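You operate a simulated robot arm through the tools that you are given. There is no shell and no other tool. Be economical: measure what you need, move in short steps, check, and stop when the job is done.

The job below is to be done with a simulated robot arm. You get a single attempt, and the scene is never put back.

## Task
Finish winding the black bobbin and take it over to the green machine.
Fine: traverse slide up, both halves firm and at about the rim mark; toggle into the white holder, latch off; stand it on the small broom table, leave the broom heads and the other bobbins. Set down upright: black bobbin.

Only the result counts: the job must be done as asked and must still hold three seconds after the hand-in. Knocking over, shifting, dropping, spilling or breaking anything else fails it.

## Robot
A 6-joint arm with a two-finger parallel gripper on a trunk, on a base that drives. Base frame: it is fixed to the floor where the robot stands at the start and does not move with it; the origin is under the middle of the robot, x ahead of it, y to its left, z up. Lengths are in mm, angles in degrees, forces in N, time in s.
With the tool pointing down near the work surface it reaches from about 140 to 820 mm from the robot's upright axis, wherever it stands. Its first joint turns from -166.0 to 166.0 degrees. Places, roughly: bobbin latch lever [500, 100, 900]; green broom head [-750, -1250, 750]; orange skein ring (17x15x5 cm) [800, -600, 900]; top of the small broom table [-600, -1300, 600]; traverse slide [500, 0, 900]; white holder [800, 200, 900]; yellow broom head [-500, -1500, 750]. Payload 3.91 kg.
The TCP is the grasp point between the finger pads, 30 mm short of the fingertips. In the tool frame z runs along the fingers and y along their closing line. Largest opening 110 mm; finger width 20, thickness 10; the body of the gripper, 48 by 112 mm, starts 55 mm behind the TCP.
Orientation is that of the tool frame in the base frame, as [roll, pitch, yaw] about the fixed x, y, z axes, in that order (R = Rz(yaw) Ry(pitch) Rx(roll)). With the fingers straight down and closing along the base's y, the tool's x points along the base's -x, its y along +y and its z along -z.

## Interface
- The arm moves only by the tool send_rows. Its argument "commands" is a list of rows, each a list of 7 numbers: the turn, a rotation vector about the tool's x, y, z in units of 8 degrees (1.0 is 8 degrees), then the shift along the tool's x, y, z in units of 25 mm (1.0 is 25 mm), then the opening in per cent of the stroke, from 0 (shut) to 100 (fully open). In form: [[rx, ry, rz, dx, dy, dz, hand], ...]. A call has 1 to 8 rows; each row shifts and turns the commanded pose from where the row before left it, along the tool's axes as they then stand. A call with a number of a shift or a turn outside -1 to 1 is refused whole. Each row takes 0.2 s and may step no farther than 50 mm and 8.6 degrees from the row before; otherwise, or with a gripper value out of range, the whole call is refused. Where a pose cannot be reached the arm comes as near as it can. A force on the tool above 90 N (or 10 N above the force at the start of the call, whichever is more), or a blocked arm, ends the call early, and 0.2 s more pass. Each finger travels about 108 mm/s and halts on what it meets, pressing with about 33 N; the grip force reading is that of the motor and also rises with nothing between the fingers. The clock runs only during rows and for 0.2 s after the last one: add rows that do not move to give the fingers time. The reply holds the time, the measured pose of the TCP, the force on the tool along the base axes, the opening and the grip force, in the units named above and with some noise, with the torque about the TCP (base axes, N m) and any sound that the robot's microphone picked up.
- Cameras (640 x 400 px; columns grow to the right, rows downward): "scene" is now at [-111.5, -34.5, 1486.7]; the picture's right is [-0.49, -0.87, 0.00], its down [-0.72, 0.41, -0.57] and it looks along [0.49, -0.28, -0.82] (base axes); focal length 214 px, centre (320, 200). "wrist" rides on the gripper at [77, 7, -114] in the tool frame; the picture's right is [-0.09, 1.00, 0.00], its down [-0.80, -0.07, -0.59] and it looks along [-0.59, -0.05, 0.80] (tool axes); focal length 270 px, centre (320, 200). There is no depth. A picture from a camera that has moved, and an enlarged one, comes with that camera's place and axes in the base frame and with its lens.
- get_image(camera): a new picture of that camera. No time passes.
- raise_lower(by): slides the trunk up (or, below 0, down) by that many mm; the arm and the scene camera ride with it, the base frame stays. It gives what a move gives, with no picture.
- roll_base(legs): drives the robot by 1 to 6 legs, each [ahead, left, turn to the left] in mm, mm and degrees, along the robot's own axes; the way and the turn of a leg run together, so that a leg with both is an arc; at most 1500 mm and 180 degrees a leg. The arm and the cameras ride along, it lands a little off, and it stops where it bumps. It gives what a move gives.
- aim_head(pan, tilt): turns the head with the scene camera to pan (to the left, within 86 degrees either way) and tilt (down, from -29 to 69), counted from straight ahead of the robot. It gives what a move gives.
- close_up(camera, box): a new picture of the part [left, top, right, bottom] of that camera's present view, enlarged. No time passes.
- close_job(): hands the job in; it is judged then, once.

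Work in short steps. Places have to be worked out from the pictures, the camera data and where the tool is seen: move nearer, look again, correct. Check each grasp and each placing, and mend what went wrong. You have 120 turns and 82 pictures in all, those below and enlarged ones among them. Open the gripper and draw the arm clear of the work before you hand the job in, unless the task says otherwise; then end with one line.

The tools are called after ">>>" as name(argument=value, ...) on one line, values as JSON. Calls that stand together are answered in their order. send_rows: Moves the arm, as the interface text tells. Its arguments: {"type":"object","properties":{"commands":{"type":"array","items":{"type":"array","items":{"type":"number"}}}},"required":["commands"]} The other tools are called the same way: raise_lower (by) slides the trunk up or down; roll_base (legs) drives the base; aim_head (pan, tilt) turns the head that bears the scene camera; get_image (camera) takes a picture; close_up (camera, box) takes an enlarged picture of a part of a camera's view; close_job () hands the job in.

At the start:

```text
time_s: 0.0
eef_pos: [293.8, 205.2, 1175.1]
tcp_rot: [-180.0, 0.0, 180.0]
ft_force: [0.2, 0.3, 0.0]
ft_torque: [0.0, 0.02, 0.0]
width: 110.1
gripper_force: 0.1
trunk travel left (down, up): [-450.0, 90.0]
robot x, y, heading: [0.7, -2.6, -0.1]
head pan, tilt: [-29.5, 55.5]
```

scene: 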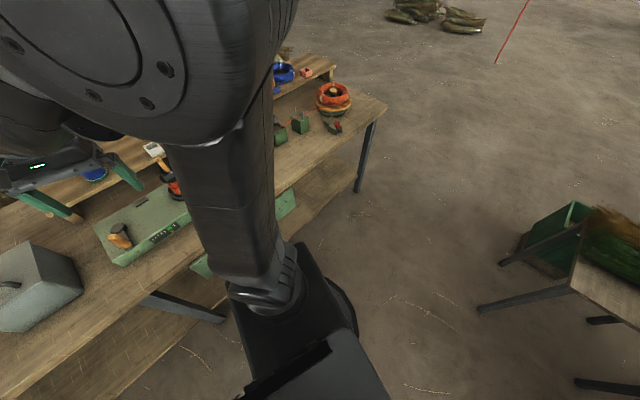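
wrist: 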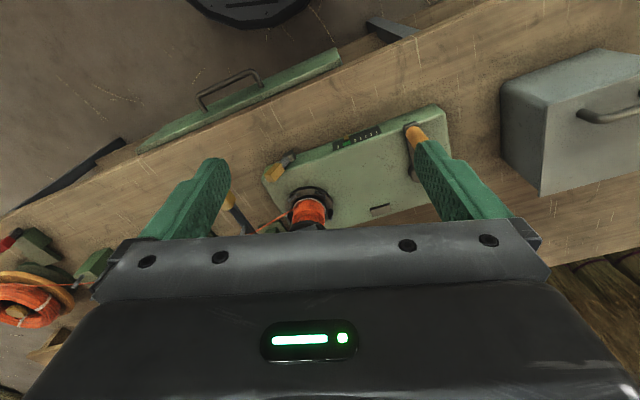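

I'll look at the machine close up first to understand what the parts are.

>>> close_up(camera="wrist", box=[220, 80, 480, 242])

>>> close_up(camera="scene", box=[90, 50, 410, 250])

```text
2.46 times, centred on (350, 161) of wrist
camera zoom: at [217.3, 212.0, 1290.5], right [0.09, 1.0, 0.0], down [0.8, -0.07, 0.59], along [0.59, -0.05, -0.8], focal length 665 px, centre (246, 296)
```

zoom: 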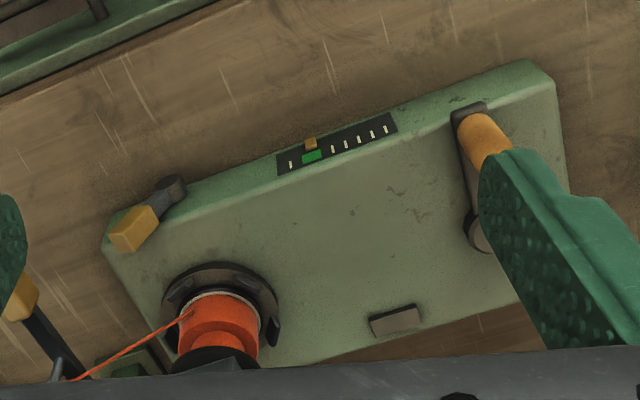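

```text
2.00 times, centred on (250, 150) of scene
camera zoom: at [-111.5, -34.5, 1486.7], right [-0.49, -0.87, 0.0], down [-0.72, 0.41, -0.57], along [0.49, -0.28, -0.82], focal length 429 px, centre (460, 300)
```

zoom: 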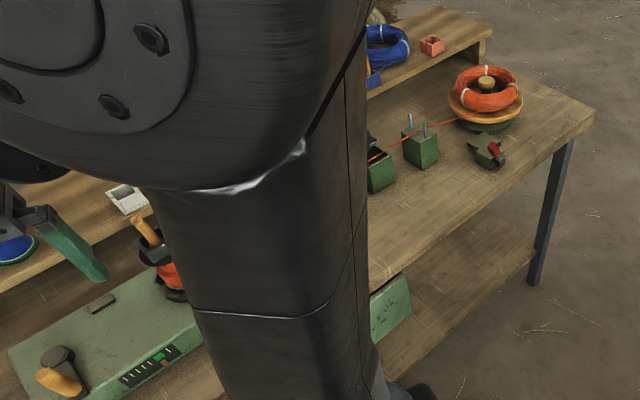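

The bobbin sits on a winder with a crank, latch and traverse slide partly hidden. I'll shift the wrist camera to the robot's right and back to view the winder and thread path.

>>> send_rows(commands=[[0, 0, 0, 0.5, -1, 0, 100], [0, 0, 0, 0.5, -1, 0, 100], [0, 0, 0, 0.5, -1, 0, 100], [0, 0, 0, 0.5, -1, 0, 100], [0, 0, 0, 0, -1, 0, 100], [0, 0, 0, 0, -1, 0, 100]])

>>> get_image(camera="wrist")

>>> aim_head(pan=15, tilt=50)

>>> get_image(camera="scene")

```text
time_s: 1.4
eef_pos: [244.2, 56.0, 1176.6]
tcp_rot: [-179.9, 0.0, 180.0]
ft_force: [0.4, 0.1, 0.0]
ft_torque: [0.03, 0.03, 0.02]
width: 110.1
gripper_force: 0.0
trunk travel left (down, up): [-450.0, 90.0]
robot x, y, heading: [-0.3, -1.1, -0.2]
head pan, tilt: [-29.5, 55.5]
```

```text
77 pictures are left
camera wrist: at [167.7, 63.1, 1291.5], right [0.09, 1.0, 0.0], down [0.8, -0.07, 0.59], along [0.59, -0.05, -0.8], focal length 270 px, centre (320, 200)
```

wrist: 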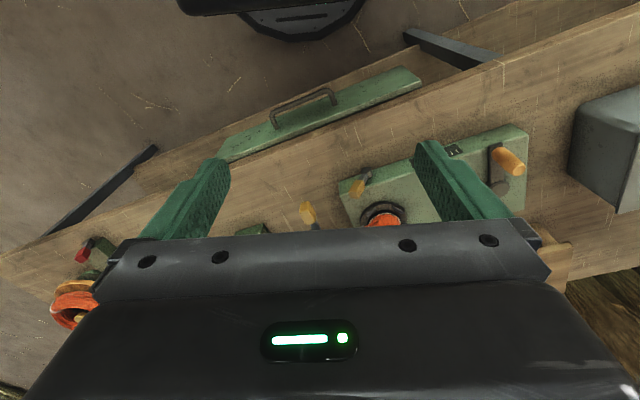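

```text
time_s: 2.5
eef_pos: [243.3, 57.4, 1177.6]
tcp_rot: [-180.0, 0.0, -180.0]
ft_force: [0.2, 0.5, 0.3]
ft_torque: [0.0, 0.02, 0.03]
width: 110.1
gripper_force: 0.1
trunk travel left (down, up): [-450.0, 90.0]
robot x, y, heading: [-1.0, 1.7, -0.2]
head pan, tilt: [15.0, 50.0]
```

```text
76 pictures are left
camera scene: at [-99.0, -4.6, 1491.0], right [-0.07, -1.0, 0.0], down [-0.79, 0.06, -0.61], along [0.61, -0.04, -0.79], focal length 214 px, centre (320, 200)
```

scene: 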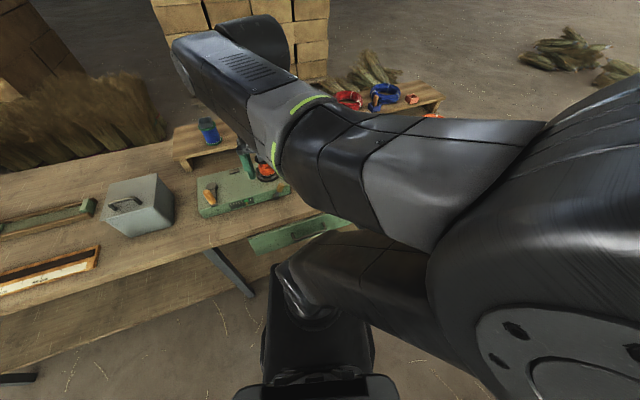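

The head picture is still blocked by the arm. I'll swing the arm to the right so the head can see the bench front-on.

>>> send_rows(commands=[[0, 0, 0, 0, -1, 0, 100], [0, 0, 0, 0, -1, 0, 100], [0, 0, 0, 0, -1, 0, 100], [0, 0, 0, 0, -1, 0, 100], [0, 0, 0, 0, -1, 0, 100], [0, 0, 0, 0, -1, 0, 100], [0, 0, 0, 0, -1, 0, 100], [0, 0, 0, 0, -1, 0, 100]])

>>> send_rows(commands=[[0, 0, 0, 0.5, -1, 0, 100], [0, 0, 0, 0.5, -1, 0, 100], [0, 0, 0, 0.5, -1, 0, 100], [0, 0, 0, 0.5, -1, 0, 100], [0, 0, 0, 0.5, -1, 0, 100], [0, 0, 0, 0.5, -1, 0, 100]])

>>> get_image(camera="scene")

>>> get_image(camera="wrist")

```text
time_s: 3.4
eef_pos: [238.0, 17.8, 1183.6]
tcp_rot: [179.5, 2.1, -167.1]
ft_force: [-0.9, -0.7, 0.0]
ft_torque: [0.03, -0.02, -0.02]
width: 110.1
gripper_force: 0.0
trunk travel left (down, up): [-450.0, 90.0]
robot x, y, heading: [1.0, 2.1, -0.1]
head pan, tilt: [15.0, 50.0]
stopped in row 4: the arm was blocked; the commanded pose is now the measured one
```

```text
time_s: 4.1
eef_pos: [227.1, -9.2, 1176.3]
tcp_rot: [179.4, 1.7, -153.5]
ft_force: [0.6, -0.3, 0.0]
ft_torque: [0.0, -0.01, -0.05]
width: 109.8
gripper_force: 0.1
trunk travel left (down, up): [-450.0, 90.0]
robot x, y, heading: [2.2, -2.8, 0.1]
head pan, tilt: [15.0, 50.0]
stopped in row 3: the arm was blocked; the commanded pose is now the measured one
```

```text
75 pictures are left
camera scene: at [-122.9, -7.0, 1468.7], right [-0.15, -0.99, 0.0], down [-0.94, 0.15, -0.31], along [0.3, -0.05, -0.95], focal length 214 px, centre (320, 200)
```

scene: 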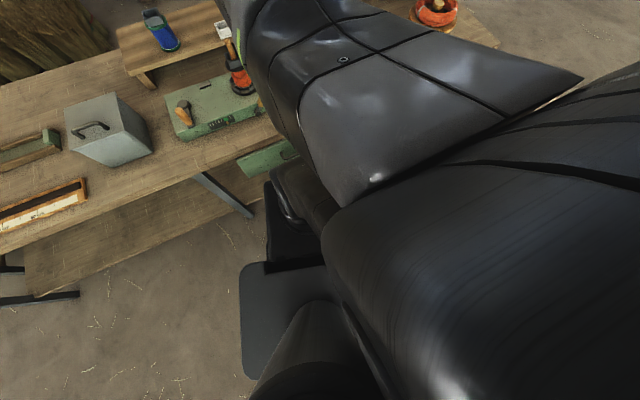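

```text
74 pictures are left
camera wrist: at [153.1, -40.2, 1287.8], right [-0.36, 0.93, 0.01], down [0.74, 0.28, 0.62], along [0.57, 0.23, -0.79], focal length 270 px, centre (320, 200)
```

wrist: 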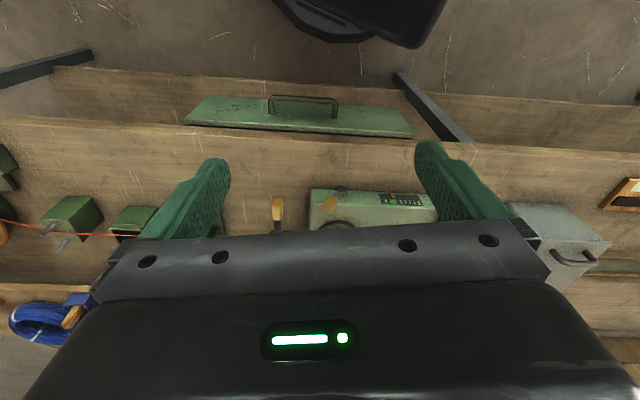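

The head was touching the arm, which blocked both. I'll turn the head back to the right and extend the arm forward over the bench, keeping this yaw since it lines up with the bench.

>>> aim_head(pan=-29.5, tilt=55.5)

>>> send_rows(commands=[[0, 0, 0, -1, 0, 0, 100], [0, 0, 0, -1, 0, 0, 100], [0, 0, 0, -1, 0, 0, 100], [0, 0, 0, -1, 0, 0, 100], [0, 0, 0, -1, 0, 0, 100]])

>>> get_image(camera="wrist")

>>> get_image(camera="scene")

```text
time_s: 5.2
eef_pos: [228.8, -8.5, 1178.7]
tcp_rot: [179.5, 2.1, -153.7]
ft_force: [-0.7, -0.7, 0.5]
ft_torque: [-0.02, -0.04, 0.01]
width: 109.9
gripper_force: 0.1
trunk travel left (down, up): [-450.0, 90.0]
robot x, y, heading: [-0.6, 1.5, 0.1]
head pan, tilt: [-29.5, 55.5]
```

```text
time_s: 6.5
eef_pos: [342.9, 45.7, 1181.1]
tcp_rot: [179.5, 1.9, -153.9]
ft_force: [0.1, 0.7, -0.1]
ft_torque: [0.03, 0.02, -0.01]
width: 110.0
gripper_force: 0.0
trunk travel left (down, up): [-450.0, 90.0]
robot x, y, heading: [-0.7, 1.3, 0.1]
head pan, tilt: [-29.5, 55.5]
```

```text
73 pictures are left
camera wrist: at [268.6, 15.8, 1292.9], right [-0.36, 0.93, 0.01], down [0.73, 0.28, 0.62], along [0.58, 0.23, -0.78], focal length 270 px, centre (320, 200)
```

wrist: 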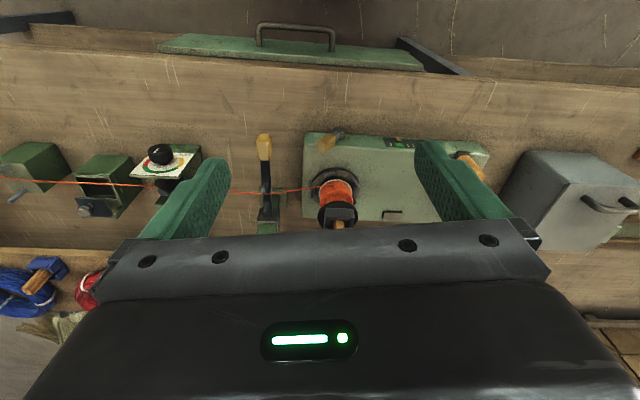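

```text
72 pictures are left
camera scene: at [-110.6, -34.2, 1486.8], right [-0.49, -0.87, 0.0], down [-0.72, 0.41, -0.57], along [0.49, -0.28, -0.82], focal length 214 px, centre (320, 200)
```

scene: 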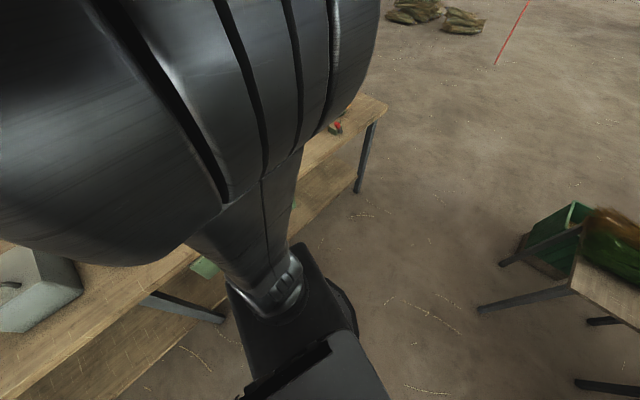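

Now the whole line is visible. Zoom in on it.

>>> close_up(camera="wrist", box=[225, 110, 425, 235])

>>> close_up(camera="wrist", box=[0, 110, 230, 254])

```text
3.20 times, centred on (325, 172) of wrist
camera zoom: at [268.6, 15.8, 1292.9], right [-0.36, 0.93, 0.01], down [0.73, 0.28, 0.62], along [0.58, 0.23, -0.78], focal length 865 px, centre (304, 288)
```

zoom: 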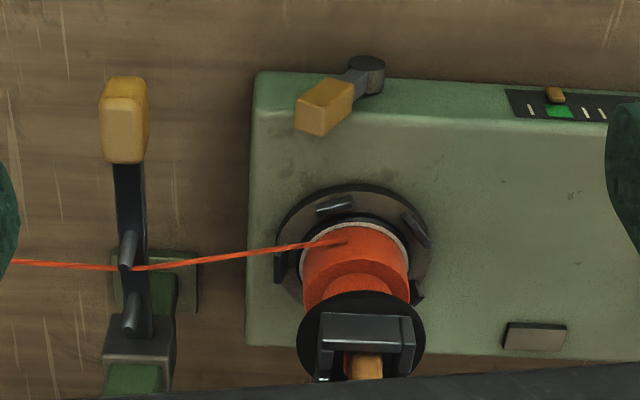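

```text
2.78 times, centred on (115, 182) of wrist
camera zoom: at [268.6, 15.8, 1292.9], right [-0.36, 0.93, 0.01], down [0.73, 0.28, 0.62], along [0.58, 0.23, -0.78], focal length 751 px, centre (889, 250)
```

zoom: 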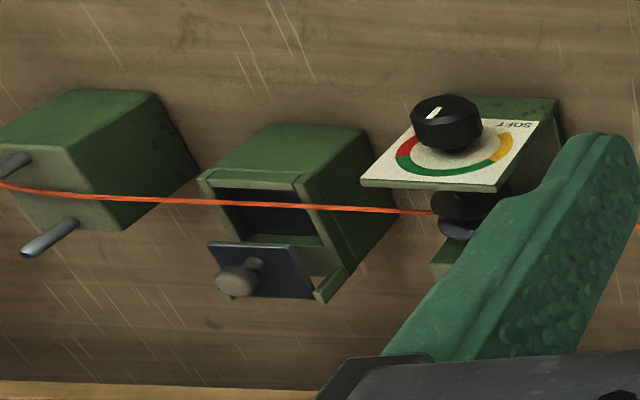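

The bobbin is held on a chuck, with a black toggle over its top, a latch lever at the front-left corner, a speed/counter strip, a crank, a traverse slide and a tension dial. I'll go closer along the view ray.

>>> send_rows(commands=[[0, 0, 0, -0.5, 0, 0.8, 100], [0, 0, 0, -0.5, 0, 0.8, 100], [0, 0, 0, -0.5, 0, 0.8, 100], [0, 0, 0, -0.5, 0, 0.8, 100], [0, 0, 0, -0.5, 0, 0.8, 100]])

>>> close_up(camera="wrist", box=[160, 50, 480, 250])

```text
time_s: 7.7
eef_pos: [399.1, 75.5, 1082.3]
tcp_rot: [179.5, 2.0, -153.8]
ft_force: [-0.3, 0.4, -1.1]
ft_torque: [-0.03, -0.01, -0.02]
width: 110.2
gripper_force: 0.1
trunk travel left (down, up): [-450.0, 90.0]
robot x, y, heading: [-0.2, -0.5, 0.2]
head pan, tilt: [-29.5, 55.5]
```

```text
2.00 times, centred on (320, 150) of wrist
camera zoom: at [324.7, 45.6, 1194.5], right [-0.36, 0.93, 0.01], down [0.73, 0.28, 0.62], along [0.58, 0.23, -0.78], focal length 541 px, centre (320, 300)
```

zoom: 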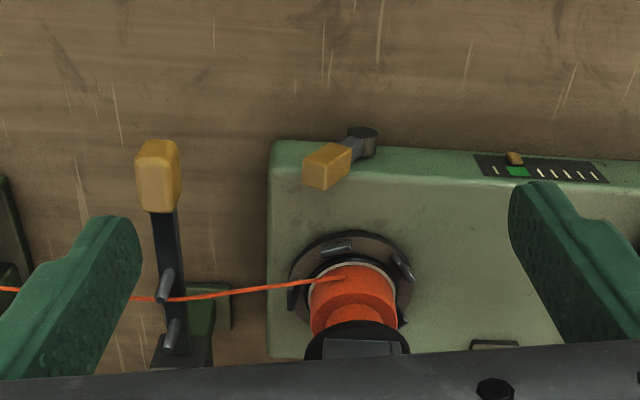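

Forward motion gives little parallax; I'll shift sideways towards the dial to view it and triangulate.

>>> send_rows(commands=[[0, 0, 0, 0, -1, 0, 100], [0, 0, 0, 0, -1, 0, 100], [0, 0, 0, 0, -1, 0, 100], [0, 0, 0, 0, -1, 0, 100], [0, 0, 0, 0, -1, 0, 100], [0, 0, 0, 0, -1, 0, 100]])

>>> get_image(camera="wrist")

>>> close_up(camera="wrist", box=[220, 100, 430, 231])

```text
time_s: 9.1
eef_pos: [463.7, -59.0, 1084.0]
tcp_rot: [179.6, 2.0, -153.7]
ft_force: [0.0, 0.2, 0.5]
ft_torque: [0.0, 0.03, -0.01]
width: 110.1
gripper_force: 0.1
trunk travel left (down, up): [-450.0, 90.0]
robot x, y, heading: [2.7, -1.3, 0.3]
head pan, tilt: [-29.5, 55.5]
```

```text
68 pictures are left
camera wrist: at [390.0, -89.5, 1195.8], right [-0.36, 0.93, 0.01], down [0.73, 0.28, 0.62], along [0.58, 0.23, -0.78], focal length 270 px, centre (320, 200)
```

wrist: 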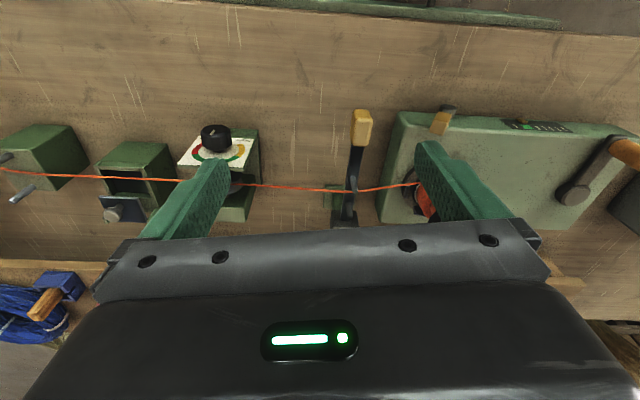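

```text
3.05 times, centred on (325, 166) of wrist
camera zoom: at [390.0, -89.5, 1195.8], right [-0.36, 0.93, 0.01], down [0.73, 0.28, 0.62], along [0.58, 0.23, -0.78], focal length 824 px, centre (305, 305)
```

zoom: 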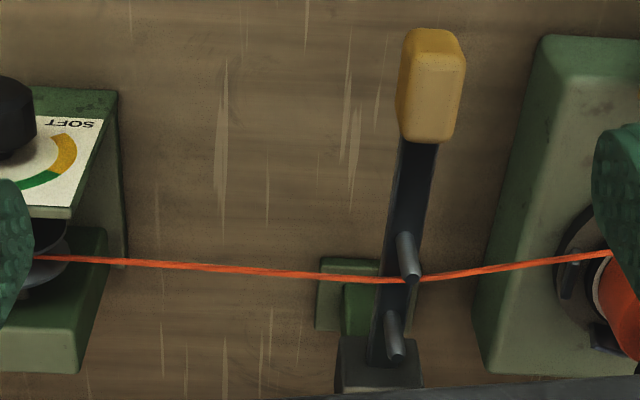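

Traverse knob is at about (495, 6, 890). To understand heights, I'll tilt the wrist camera toward horizontal and pull back for a side-on view.

>>> send_rows(commands=[[0, -1, 0, 0.5, 0.5, 0, 100], [0, -1, 0, 0.8, 0.5, 0, 100], [0, -1, 0, 1, 0.5, 0, 100], [0, -1, 0, 1, 0.5, 0, 100], [0, 0, 0, 1, 0.5, 0, 100], [0, 0, 0, 1, 0.5, 0, 100]])

>>> get_image(camera="wrist")

```text
time_s: 10.4
eef_pos: [323.3, -47.1, 1033.9]
tcp_rot: [179.4, 34.1, -154.2]
ft_force: [-0.1, 0.0, -0.2]
ft_torque: [-0.01, -0.02, 0.03]
width: 110.0
gripper_force: 0.0
trunk travel left (down, up): [-450.0, 90.0]
robot x, y, heading: [-2.1, -1.4, 0.1]
head pan, tilt: [-29.5, 55.5]
```

```text
66 pictures are left
camera wrist: at [206.4, -97.3, 1084.8], right [-0.37, 0.93, 0.06], down [0.33, 0.08, 0.94], along [0.87, 0.37, -0.33], focal length 270 px, centre (320, 200)
```

wrist: 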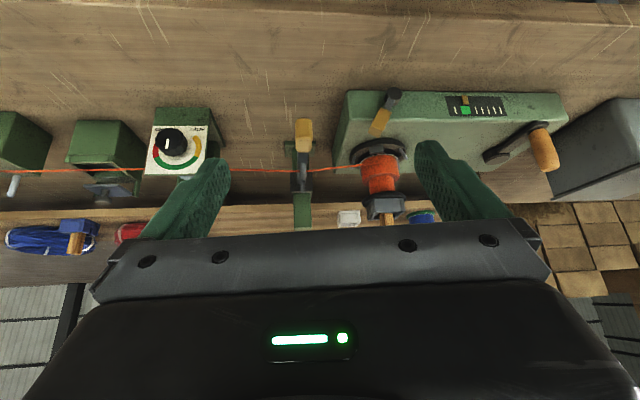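

>>> close_up(camera="wrist", box=[260, 80, 440, 240])

>>> close_up(camera="wrist", box=[130, 100, 330, 225])

```text
2.50 times, centred on (350, 160) of wrist
camera zoom: at [206.4, -97.3, 1084.8], right [-0.37, 0.93, 0.06], down [0.33, 0.08, 0.94], along [0.87, 0.37, -0.33], focal length 676 px, centre (245, 300)
```

zoom: 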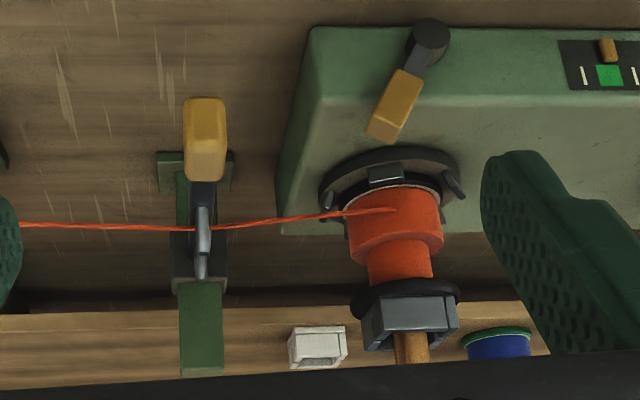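

```text
3.20 times, centred on (230, 162) of wrist
camera zoom: at [206.4, -97.3, 1084.8], right [-0.37, 0.93, 0.06], down [0.33, 0.08, 0.94], along [0.87, 0.37, -0.33], focal length 865 px, centre (608, 320)
```

zoom: 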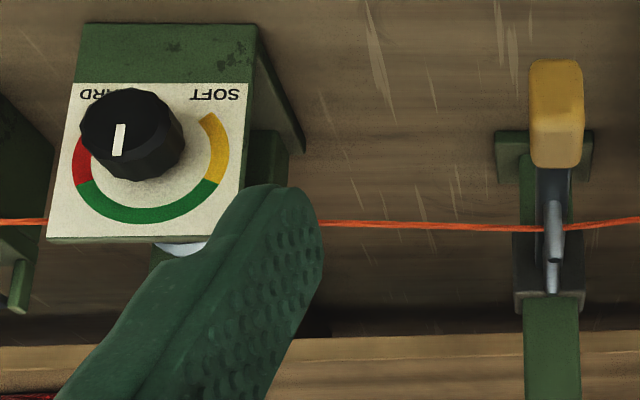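

Now it's clear: the thread fills the lower half, the slide rides a vertical green post, and the toggle sits on top of the bobbin. I'll shift along the bench to see the crank, strip, latch and the bobbin's other side.

>>> send_rows(commands=[[0, 0, 0, 0, 1, 0, 100], [0, 0, 0, 0, 1, 0, 100], [0, 0, 0, 0, 1, 0, 100], [0, 0, 0, 0, 1, 0, 100], [0, 0, 0, 0, 1, 0, 100], [0, 0, 0, 0, 1, 0, 100]])

>>> get_image(camera="wrist")

>>> close_up(camera="wrist", box=[230, 60, 430, 235])

```text
time_s: 11.2
eef_pos: [292.7, 10.2, 988.3]
tcp_rot: [176.2, 23.2, -156.1]
ft_force: [0.2, 0.9, -0.5]
ft_torque: [-0.01, 0.02, -0.02]
width: 109.9
gripper_force: 0.2
trunk travel left (down, up): [-450.0, 90.0]
robot x, y, heading: [-1.4, 2.5, 0.1]
head pan, tilt: [-29.5, 55.5]
stopped in row 3: the arm was blocked; the commanded pose is now the measured one
```

```text
63 pictures are left
camera wrist: at [188.6, -37.3, 1064.1], right [-0.35, 0.93, 0.1], down [0.51, 0.1, 0.86], along [0.79, 0.35, -0.51], focal length 270 px, centre (320, 200)
```

wrist: 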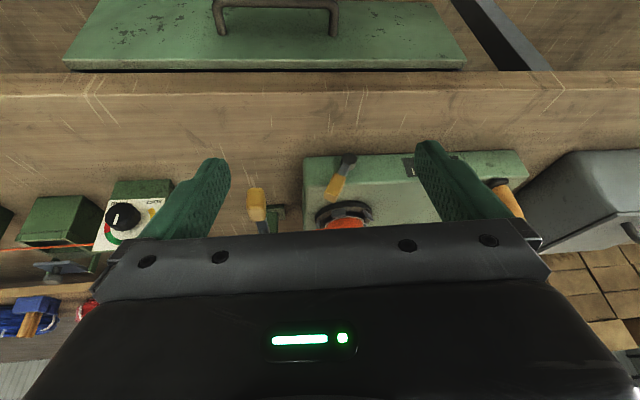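

```text
2.29 times, centred on (330, 148) of wrist
camera zoom: at [188.6, -37.3, 1064.1], right [-0.35, 0.93, 0.1], down [0.51, 0.1, 0.86], along [0.79, 0.35, -0.51], focal length 618 px, centre (297, 320)
```

zoom: 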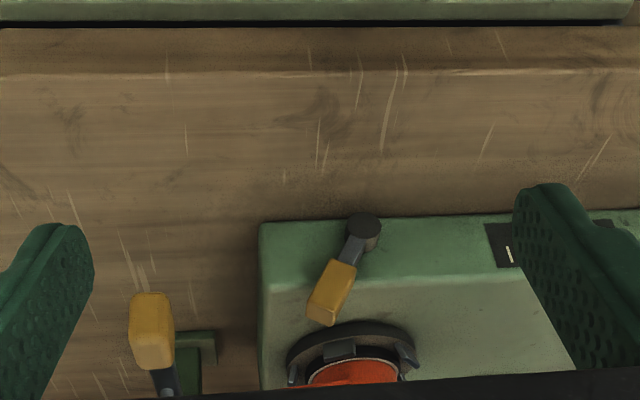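

The arm is cramped against the body, so I'll back the base 150 mm and turn it 24° to face the bench squarely.

>>> roll_base(legs=[[-150, 0, 0], [0, 0, 24]])

>>> get_image(camera="wrist")

>>> get_image(camera="scene")

```text
time_s: 13.8
eef_pos: [110.7, 131.6, 989.9]
tcp_rot: [176.4, 23.5, -131.6]
ft_force: [-0.2, -0.2, 0.0]
ft_torque: [0.01, -0.03, 0.02]
width: 110.3
gripper_force: 0.1
trunk travel left (down, up): [-450.0, 90.0]
robot x, y, heading: [-150.2, 5.7, 24.6]
head pan, tilt: [-29.5, 55.5]
```

```text
61 pictures are left
camera wrist: at [35.1, 43.8, 1064.8], right [-0.71, 0.7, 0.09], down [0.41, 0.3, 0.86], along [0.57, 0.65, -0.5], focal length 270 px, centre (320, 200)
```

wrist: 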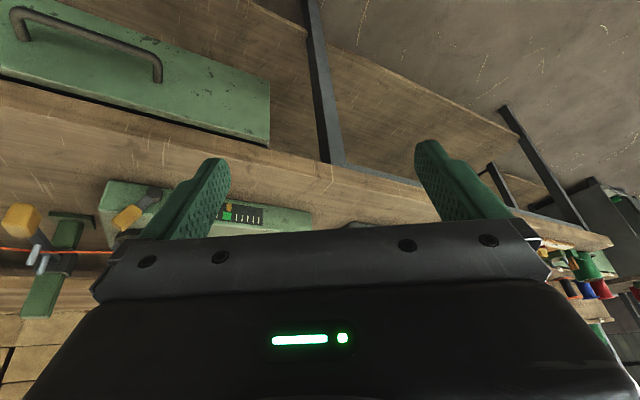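

```text
60 pictures are left
camera scene: at [-239.0, -75.5, 1486.7], right [-0.09, -1.0, 0.0], down [-0.82, 0.07, -0.57], along [0.56, -0.05, -0.82], focal length 214 px, centre (320, 200)
```

scene: 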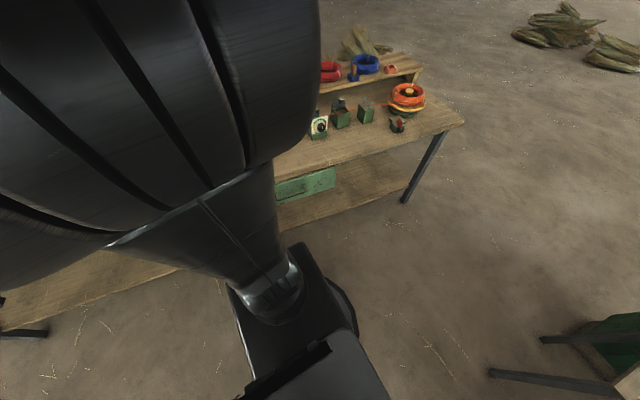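

Straighten the tool to the bench direction, and go forward a bit for a clear view of crank and strip.

>>> send_rows(commands=[[0, -0.3, 1, -0.5, 0, 0, 100], [0, -0.3, 1, -0.5, 0, 0, 100], [0.4, -0.3, 0.8, -0.8, 0, 0, 100], [0, -0.3, 0, -0.8, 0, 0.5, 100], [0, 0, 0, -0.8, 0, 0.5, 100], [0, 0, 0, -0.8, 0, 0.5, 100]])

>>> get_image(camera="wrist")

```text
time_s: 15.2
eef_pos: [205.1, 189.9, 1005.6]
tcp_rot: [168.1, 29.5, -157.9]
ft_force: [-0.2, -0.4, 0.2]
ft_torque: [-0.01, 0.01, 0.01]
width: 109.9
gripper_force: 0.0
trunk travel left (down, up): [-450.0, 90.0]
robot x, y, heading: [-149.1, 2.9, 24.3]
head pan, tilt: [-29.5, 55.5]
```

```text
59 pictures are left
camera wrist: at [98.4, 127.7, 1066.9], right [-0.39, 0.89, 0.22], down [0.46, -0.02, 0.89], along [0.8, 0.45, -0.4], focal length 270 px, centre (320, 200)
```

wrist: 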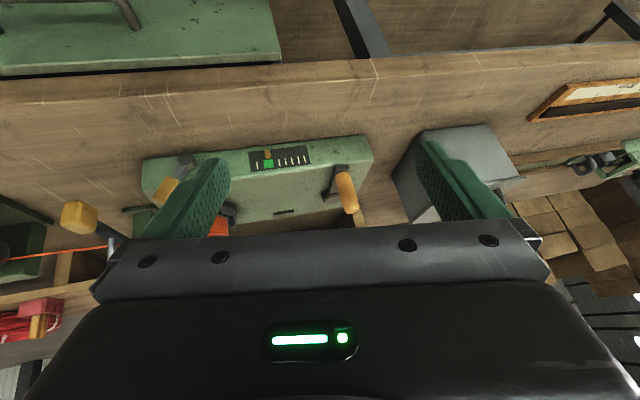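

>>> close_up(camera="wrist", box=[225, 120, 405, 232])

```text
3.56 times, centred on (315, 176) of wrist
camera zoom: at [98.4, 127.7, 1066.9], right [-0.39, 0.89, 0.22], down [0.46, -0.02, 0.89], along [0.8, 0.45, -0.4], focal length 961 px, centre (338, 285)
```

zoom: 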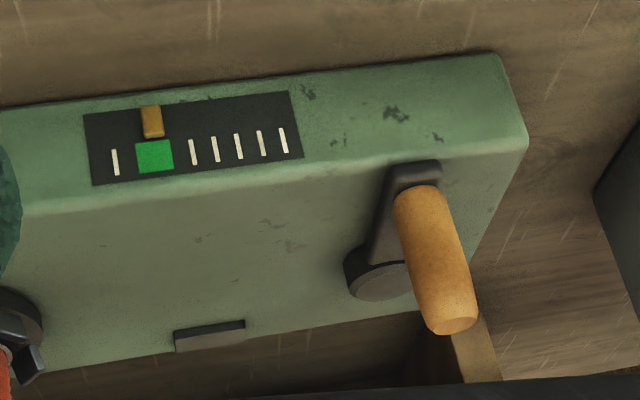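

The crank is vertical-axis: pivot about (476,360,882), handle about (387,340), z 880–940. First the traverse slide: its knob centre is about (501,10,882). I'll set the tool vertical, then move above the knob.

>>> send_rows(commands=[[0.375, 0, 0, 0, 0, 0, 100], [0.375, 0.93, 0, 0, 0, 0, 100], [0.375, 0.93, 0, 0, -0.5, 0, 100], [0.375, 0.93, 0, 0, -1, 0, 100], [0, 0.9, 0, 0, -1, 0, 100], [0, 0, 0, 0, -1, 0, 100], [0, 0, 0, 0, -1, 0, 100], [0, 0, 0, 0, -1, 0, 100]])

```text
time_s: 17.1
eef_pos: [263.1, 66.2, 1006.7]
tcp_rot: [-179.2, 0.0, -156.4]
ft_force: [0.3, -0.8, -0.5]
ft_torque: [0.01, 0.0, 0.0]
width: 109.9
gripper_force: 0.0
trunk travel left (down, up): [-450.0, 90.0]
robot x, y, heading: [-149.8, 2.2, 24.1]
head pan, tilt: [-29.5, 55.5]
```

>>> send_rows(commands=[[0, 0, 0, -0.93, -0.73, 0, 60], [0, 0, 0, -0.93, -0.73, 0, 60], [0, 0, 0, -0.93, -0.73, 0, 60], [0, 0, 0, -0.93, -0.73, 0, 60], [0, 0, 0, -0.93, -0.73, 0, 60], [0, 0, 0, -0.93, -0.73, 0, 60], [0, 0, 0, -0.93, -0.73, 0, 60], [0, 0, 0, -0.93, -0.73, 0, 60]])

>>> get_image(camera="wrist")

```text
time_s: 18.9
eef_pos: [490.0, 6.0, 1008.3]
tcp_rot: [-179.3, 0.1, -156.3]
ft_force: [-0.1, -0.2, 0.5]
ft_torque: [0.01, -0.02, 0.01]
width: 66.1
gripper_force: 0.1
trunk travel left (down, up): [-450.0, 90.0]
robot x, y, heading: [-154.8, -1.6, 24.3]
head pan, tilt: [-29.5, 55.5]
```

```text
57 pictures are left
camera wrist: at [417.0, -17.4, 1122.1], right [-0.32, 0.95, -0.01], down [0.76, 0.26, 0.6], along [0.57, 0.18, -0.8], focal length 270 px, centre (320, 200)
```

wrist: 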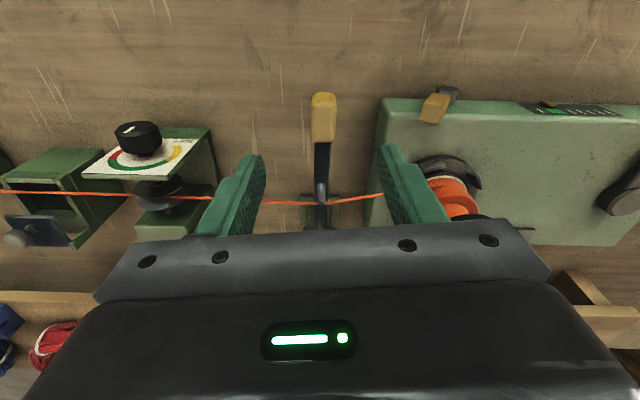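

Aligned with the knob. Descend to z≈893 with a small forward trim, then close.

>>> send_rows(commands=[[0, 0, 0, -0.1, 0, 0.92, 60], [0, 0, 0, -0.1, 0, 0.92, 60], [0, 0, 0, -0.1, 0, 0.92, 60], [0, 0, 0, 0, 0, 0.92, 60], [0, 0, 0, 0, 0, 0.92, 60], [0, 0, 0, 0, 0, 0, 0], [0, 0, 0, 0, 0, 0, 0], [0, 0, 0, 0, 0, 0, 0]])

>>> get_image(camera="wrist")

```text
time_s: 20.6
eef_pos: [496.8, 10.5, 894.8]
tcp_rot: [-179.2, 0.1, -156.5]
ft_force: [-1.0, 1.3, -0.3]
ft_torque: [0.95, -0.17, -1.17]
width: 23.7
gripper_force: 44.8
trunk travel left (down, up): [-450.0, 90.0]
robot x, y, heading: [-152.4, -0.6, 24.4]
head pan, tilt: [-29.5, 55.5]
```

```text
56 pictures are left
camera wrist: at [423.5, -13.5, 1008.5], right [-0.32, 0.95, -0.01], down [0.76, 0.26, 0.6], along [0.57, 0.18, -0.8], focal length 270 px, centre (320, 200)
```

wrist: 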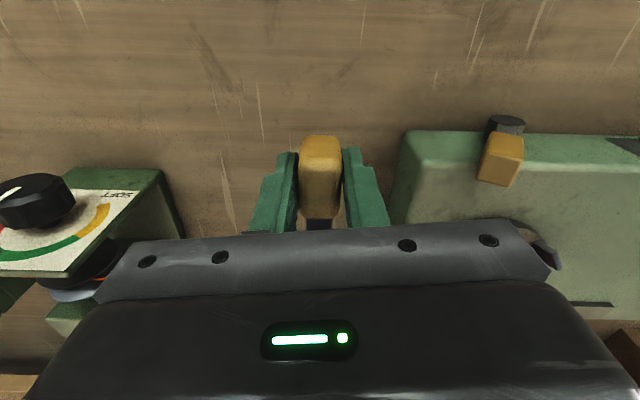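

The knob is gripped (24 mm). Lift slowly, watching the force.

>>> send_rows(commands=[[0, 0, 0, 0, 0, -0.4, 0], [0, 0, 0, 0, 0, -0.4, 0]])

```text
time_s: 21.2
eef_pos: [496.5, 9.4, 913.1]
tcp_rot: [-179.3, 0.1, -156.3]
ft_force: [0.2, 5.6, -1.5]
ft_torque: [0.93, 0.36, -1.09]
width: 24.0
gripper_force: 44.8
trunk travel left (down, up): [-450.0, 90.0]
robot x, y, heading: [-151.7, -0.6, 24.2]
head pan, tilt: [-29.5, 55.5]
```

>>> send_rows(commands=[[0, 0, 0, 0, 0, -0.3, 0], [0, 0, 0, 0, 0, -0.3, 0]])

>>> get_image(camera="wrist")

```text
time_s: 21.9
eef_pos: [497.5, 9.3, 925.4]
tcp_rot: [-179.3, 0.0, -156.4]
ft_force: [-2.5, 6.1, -11.5]
ft_torque: [1.14, -1.01, -1.05]
width: 23.8
gripper_force: 45.2
trunk travel left (down, up): [-450.0, 90.0]
robot x, y, heading: [-154.0, 0.1, 24.5]
head pan, tilt: [-29.5, 55.5]
```

```text
55 pictures are left
camera wrist: at [423.8, -13.6, 1041.0], right [-0.32, 0.95, -0.01], down [0.76, 0.26, 0.6], along [0.57, 0.18, -0.8], focal length 270 px, centre (320, 200)
```

wrist: 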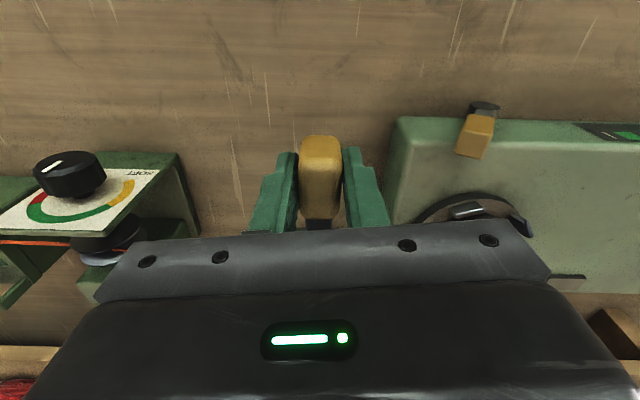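

The force rise at +30 mm shows the upper stop. Release, back off and look whether the slide stays.

>>> send_rows(commands=[[0, 0, 0, 0, 0, 0, 30], [0, 0, 0, 0, 0, 0, 50], [0, 0, 0, 1, 0, 0, 60], [0, 0, 0, 1, 0, 0, 60], [0, 0, 0, 1, 0, -1, 60], [0, -1, 0, 1, 0, -1, 60], [0, -1, 0, 1, 0, 0, 60], [0, -1, 0, 1, 0, 0, 60]])

>>> get_image(camera="wrist")

>>> close_up(camera="wrist", box=[120, 80, 440, 235])

```text
time_s: 23.6
eef_pos: [358.9, -53.0, 966.8]
tcp_rot: [-179.1, 24.3, -156.0]
ft_force: [0.2, -0.7, 0.9]
ft_torque: [0.03, -0.02, -0.01]
width: 65.7
gripper_force: 0.0
trunk travel left (down, up): [-450.0, 90.0]
robot x, y, heading: [-153.1, 0.9, 24.3]
head pan, tilt: [-29.5, 55.5]
```

```text
54 pictures are left
camera wrist: at [248.7, -92.6, 1039.2], right [-0.33, 0.95, 0.02], down [0.47, 0.14, 0.87], along [0.82, 0.29, -0.49], focal length 270 px, centre (320, 200)
```

wrist: 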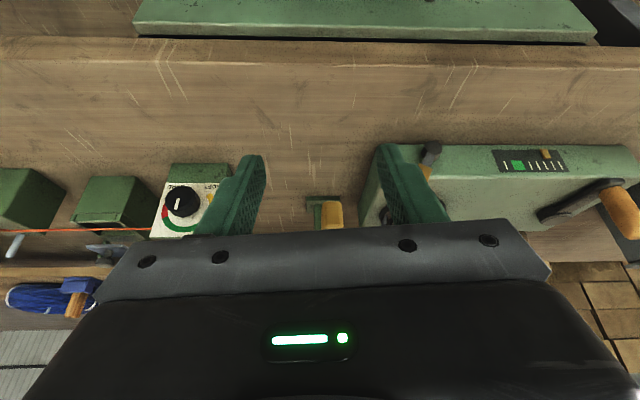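

```text
2.00 times, centred on (280, 158) of wrist
camera zoom: at [248.7, -92.6, 1039.2], right [-0.33, 0.95, 0.02], down [0.47, 0.14, 0.87], along [0.82, 0.29, -0.49], focal length 541 px, centre (400, 285)
```

zoom: 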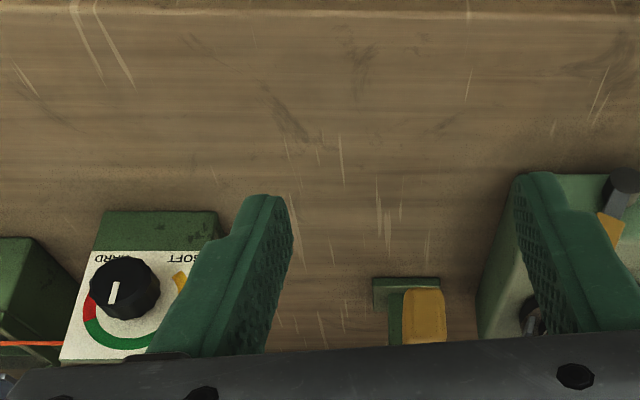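

The marker on the strip has moved away from the green window after I raised the slide. Look closely at it and the dial.

>>> close_up(camera="wrist", box=[480, 130, 640, 230])

>>> close_up(camera="wrist", box=[140, 160, 240, 240])

```text
4.00 times, centred on (560, 180) of wrist
camera zoom: at [248.7, -92.6, 1039.2], right [-0.33, 0.95, 0.02], down [0.47, 0.14, 0.87], along [0.82, 0.29, -0.49], focal length 1081 px, centre (-640, 280)
```

zoom: 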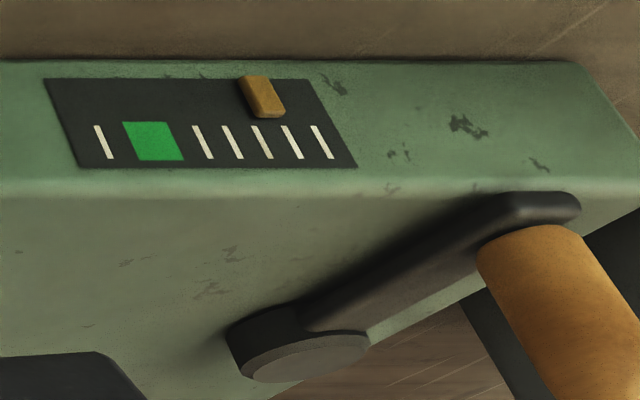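

```text
5.00 times, centred on (190, 200) of wrist
camera zoom: at [248.7, -92.6, 1039.2], right [-0.33, 0.95, 0.02], down [0.47, 0.14, 0.87], along [0.82, 0.29, -0.49], focal length 1351 px, centre (970, 200)
```

zoom: 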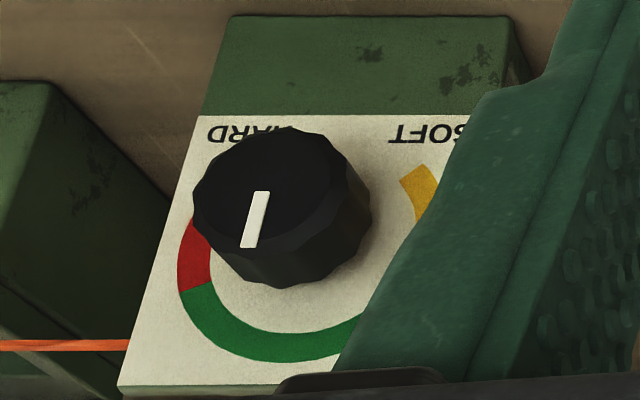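

The dial already points in green, and the marker evidently shows the fill of the half being wound: it must be cranked back to the green window. I'll lift the arm, set it vertical, and bring the base 110 mm forward and 70 mm left so the whole crank circle is in reach.

>>> send_rows(commands=[[0, 1, 0, 0, 0, -1, 60], [0, 1, 0, 0, 0, -1, 60], [0, 1, 0, 0, 0, -1, 60], [0, 0.04, 0, 0, 0.5, -1, 60], [0, 0, 0, 0, 1, -1, 60], [0, 0, 0, 0, 1, -1, 60], [0, 0, 0, 0, 1, 0, 60]])

>>> roll_base(legs=[[0, 70, 0], [110, 0, 0]])

>>> get_image(camera="wrist")

```text
time_s: 25.2
eef_pos: [307.1, 21.4, 1114.7]
tcp_rot: [-179.2, -0.2, -156.5]
ft_force: [0.0, -0.3, -0.5]
ft_torque: [0.0, 0.01, -0.01]
width: 66.0
gripper_force: 0.0
trunk travel left (down, up): [-450.0, 90.0]
robot x, y, heading: [-150.6, 2.4, 24.5]
head pan, tilt: [-29.5, 55.5]
```

```text
time_s: 27.1
eef_pos: [381.6, 129.3, 1113.9]
tcp_rot: [-179.2, -0.3, -156.4]
ft_force: [-0.3, 0.9, 0.2]
ft_torque: [-0.02, -0.01, 0.02]
width: 66.2
gripper_force: 0.1
trunk travel left (down, up): [-450.0, 90.0]
robot x, y, heading: [-83.2, 108.2, 24.2]
head pan, tilt: [-29.5, 55.5]
```

```text
50 pictures are left
camera wrist: at [307.8, 107.1, 1228.5], right [-0.32, 0.95, -0.01], down [0.76, 0.26, 0.59], along [0.56, 0.18, -0.81], focal length 270 px, centre (320, 200)
```

wrist: 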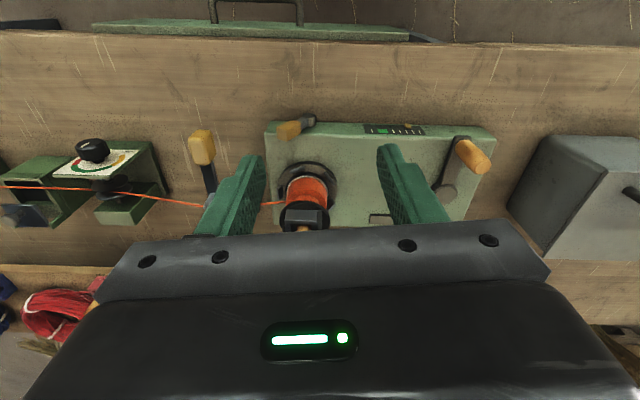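

The grey box stands 75 mm clear of the crank circle and lower than the gripper body, so cranking is safe. Move over the crank handle at about (390, 337).

>>> send_rows(commands=[[0, 0, 0, -0.454, 0.935, 0, 60], [0, 0, 0, -0.454, 0.935, 0, 60], [0, 0, 0, -0.454, 0.935, 0, 60], [0, 0, 0, -0.454, 0.935, 0, 60], [0, 0, 0, -0.454, 0.935, 0.5, 60], [0, 0, 0, -0.454, 0.935, 1, 60], [0, 0, 0, -0.454, 0.935, 1, 60], [0, 0, 0, -0.454, 0.935, 1, 60]])

>>> get_image(camera="wrist")

```text
time_s: 28.9
eef_pos: [388.2, 335.7, 1021.1]
tcp_rot: [-179.2, -0.2, -156.4]
ft_force: [0.4, 0.8, -1.0]
ft_torque: [0.02, 0.0, 0.03]
width: 66.2
gripper_force: 0.1
trunk travel left (down, up): [-450.0, 90.0]
robot x, y, heading: [-82.0, 111.2, 24.4]
head pan, tilt: [-29.5, 55.5]
```

```text
49 pictures are left
camera wrist: at [315.9, 312.9, 1136.2], right [-0.32, 0.95, -0.01], down [0.76, 0.26, 0.59], along [0.56, 0.18, -0.81], focal length 270 px, centre (320, 200)
```

wrist: 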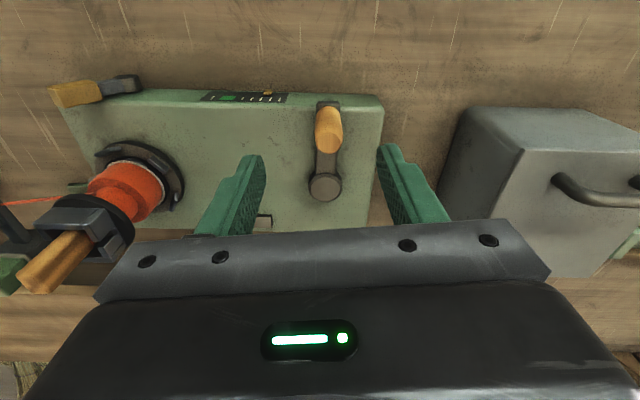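

Trim toward the handle axis (390, 341), descend to z≈921 and grip.

>>> send_rows(commands=[[0, 0, 0, -0.15, 0.16, 1, 60], [0, 0, 0, 0, 0, 1, 60], [0, 0, 0, 0, 0, 1, 60], [0, 0, 0, 0, 0, 1, 60], [0, 0, 0, 0, 0, 0, 0], [0, 0, 0, 0, 0, 0, 0], [0, 0, 0, 0, 0, 0, 0]])

>>> get_image(camera="wrist")

```text
time_s: 30.5
eef_pos: [390.1, 340.2, 921.5]
tcp_rot: [-179.3, -0.2, -156.4]
ft_force: [-2.2, -0.3, -7.1]
ft_torque: [1.43, -0.09, 0.0]
width: 22.8
gripper_force: 45.1
trunk travel left (down, up): [-450.0, 90.0]
robot x, y, heading: [-80.1, 113.2, 24.6]
head pan, tilt: [-29.5, 55.5]
```

```text
48 pictures are left
camera wrist: at [318.1, 317.1, 1037.7], right [-0.32, 0.95, -0.01], down [0.76, 0.26, 0.59], along [0.56, 0.18, -0.81], focal length 270 px, centre (320, 200)
```

wrist: 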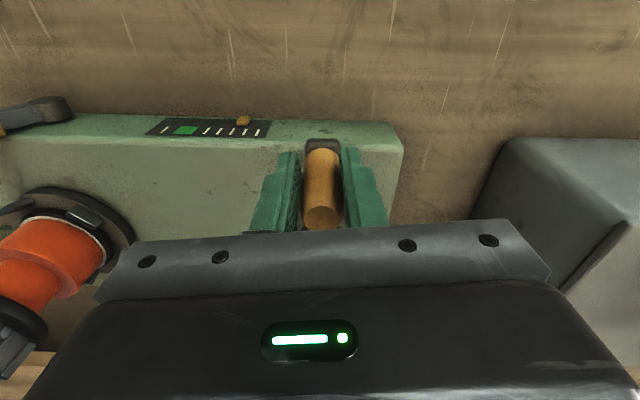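

Handle gripped. Try a first small clockwise arc (the thread feeds the front of the bobbin that way), watching forces.

>>> send_rows(commands=[[0, 0, 0, -0.128, 0.584, 0, 0], [0, 0, 0, -0.224, 0.552, 0, 0], [0, 0, 0, -0.32, 0.502, 0, 0]])

>>> get_image(camera="wrist")

```text
time_s: 31.3
eef_pos: [389.5, 385.7, 923.6]
tcp_rot: [-179.2, -0.4, -156.3]
ft_force: [-4.7, 0.8, -23.1]
ft_torque: [0.71, 1.17, 0.04]
width: 22.9
gripper_force: 44.9
trunk travel left (down, up): [-450.0, 90.0]
robot x, y, heading: [-79.9, 114.5, 24.3]
head pan, tilt: [-29.5, 55.5]
```

```text
47 pictures are left
camera wrist: at [316.1, 363.1, 1038.2], right [-0.32, 0.95, -0.01], down [0.76, 0.27, 0.59], along [0.56, 0.18, -0.81], focal length 270 px, centre (320, 200)
```

wrist: 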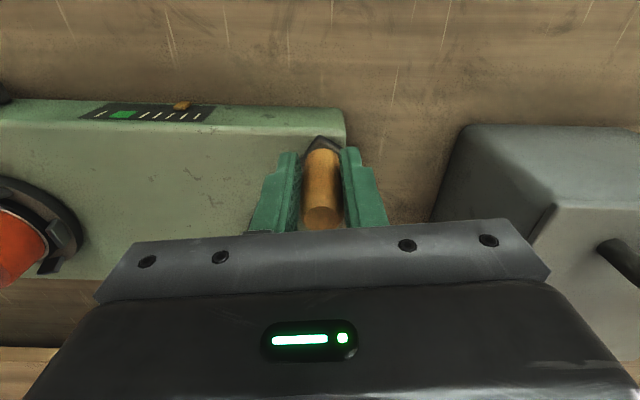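

The crank follows with little force. Continue clockwise in 16° steps.

>>> send_rows(commands=[[0, 0, 0, -0.674, 0.669, 0.06, 0], [0, 0, 0, -0.834, 0.457, 0.02, 0], [0, 0, 0, -0.928, 0.209, 0, 0], [0, 0, 0, -0.949, -0.055, 0, 0], [0, 0, 0, -0.898, -0.314, 0, 0], [0, 0, 0, -0.776, -0.55, 0, 0], [0, 0, 0, -0.594, -0.742, 0, 0], [0, 0, 0, -0.367, -0.877, 0, 0]])

>>> get_image(camera="wrist")

```text
time_s: 33.1
eef_pos: [540.0, 415.1, 922.6]
tcp_rot: [-179.2, 0.0, -156.5]
ft_force: [2.6, -3.0, 22.2]
ft_torque: [1.35, 0.34, -0.02]
width: 21.6
gripper_force: 45.2
trunk travel left (down, up): [-450.0, 90.0]
robot x, y, heading: [-76.2, 106.8, 24.0]
head pan, tilt: [-29.5, 55.5]
```

```text
46 pictures are left
camera wrist: at [465.9, 392.2, 1036.8], right [-0.32, 0.95, -0.01], down [0.76, 0.26, 0.59], along [0.57, 0.18, -0.8], focal length 270 px, centre (320, 200)
```

wrist: 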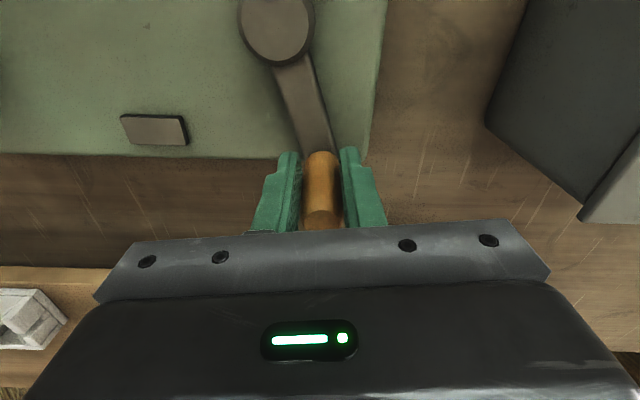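

Good; next arc.

>>> send_rows(commands=[[0, 0, 0, -0.111, -0.944, -0.06, 0], [0, 0, 0, 0.154, -0.938, 0, 0], [0, 0, 0, 0.406, -0.86, 0, 0], [0, 0, 0, 0.628, -0.714, 0, 0], [0, 0, 0, 0.8, -0.514, 0, 0], [0, 0, 0, 0.911, -0.273, 0, 0], [0, 0, 0, 0.951, -0.012, 0, 0], [0, 0, 0, 0.917, 0.251, 0, 0]])

```text
time_s: 34.9
eef_pos: [471.9, 282.3, 921.0]
tcp_rot: [-179.2, -0.4, -156.5]
ft_force: [-2.2, 7.4, -11.6]
ft_torque: [1.25, -0.06, 0.12]
width: 21.1
gripper_force: 45.7
trunk travel left (down, up): [-450.0, 90.0]
robot x, y, heading: [-84.2, 107.4, 24.1]
head pan, tilt: [-29.5, 55.5]
```

>>> send_rows(commands=[[0, 0, 0, 0.812, 0.494, 0, 0], [0, 0, 0, 0.645, 0.699, 0, 0], [0, 0, 0, 0.427, 0.85, 0, 0], [0, 0, 0, 0.176, 0.934, 0, 0], [0, 0, 0, -0.088, 0.947, 0, 0]])

>>> get_image(camera="wrist")

```text
time_s: 36.1
eef_pos: [384.7, 347.7, 922.0]
tcp_rot: [-179.2, -0.3, -156.4]
ft_force: [-10.7, 0.5, -17.7]
ft_torque: [0.57, 1.19, 0.08]
width: 21.1
gripper_force: 45.0
trunk travel left (down, up): [-450.0, 90.0]
robot x, y, heading: [-79.8, 110.2, 24.4]
head pan, tilt: [-29.5, 55.5]
```

```text
45 pictures are left
camera wrist: at [312.4, 326.1, 1037.4], right [-0.32, 0.95, -0.01], down [0.76, 0.27, 0.59], along [0.56, 0.18, -0.81], focal length 270 px, centre (320, 200)
```

wrist: 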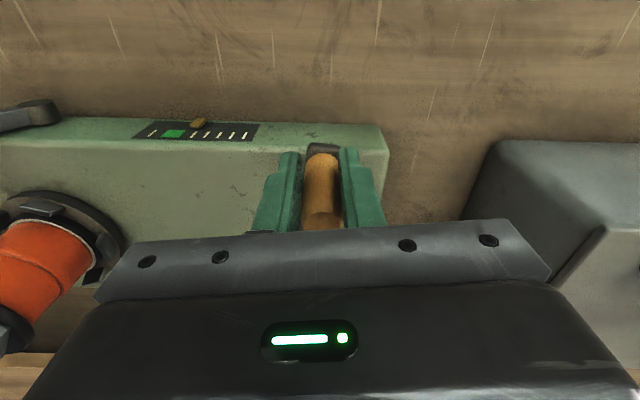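

The marker moved from tick ~5 to just right of green in one turn; about 0.7 turn remains. Continue.

>>> send_rows(commands=[[0, 0, 0, -0.345, 0.886, 0.04, 0], [0, 0, 0, -0.576, 0.756, 0, 0], [0, 0, 0, -0.762, 0.568, 0, 0], [0, 0, 0, -0.889, 0.336, 0, 0], [0, 0, 0, -0.948, 0.078, 0, 0], [0, 0, 0, -0.932, -0.186, 0, 0], [0, 0, 0, -0.845, -0.436, 0, 0], [0, 0, 0, -0.692, -0.652, 0, 0]])

```text
time_s: 37.9
eef_pos: [512.4, 442.6, 922.9]
tcp_rot: [-179.2, -0.1, -156.4]
ft_force: [-0.6, 0.1, 0.1]
ft_torque: [-0.05, -0.02, 0.0]
width: 0.0
gripper_force: 37.9
trunk travel left (down, up): [-450.0, 90.0]
robot x, y, heading: [-82.8, 110.7, 24.5]
head pan, tilt: [-29.5, 55.5]
```

The handle slipped out (opening 0). Look for where it is.

>>> get_image(camera="wrist")

```text
44 pictures are left
camera wrist: at [440.4, 419.1, 1037.2], right [-0.32, 0.95, -0.01], down [0.76, 0.26, 0.59], along [0.57, 0.18, -0.8], focal length 270 px, centre (320, 200)
```

wrist: 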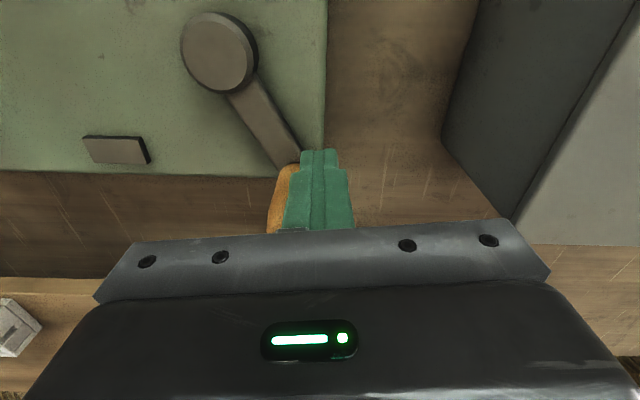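

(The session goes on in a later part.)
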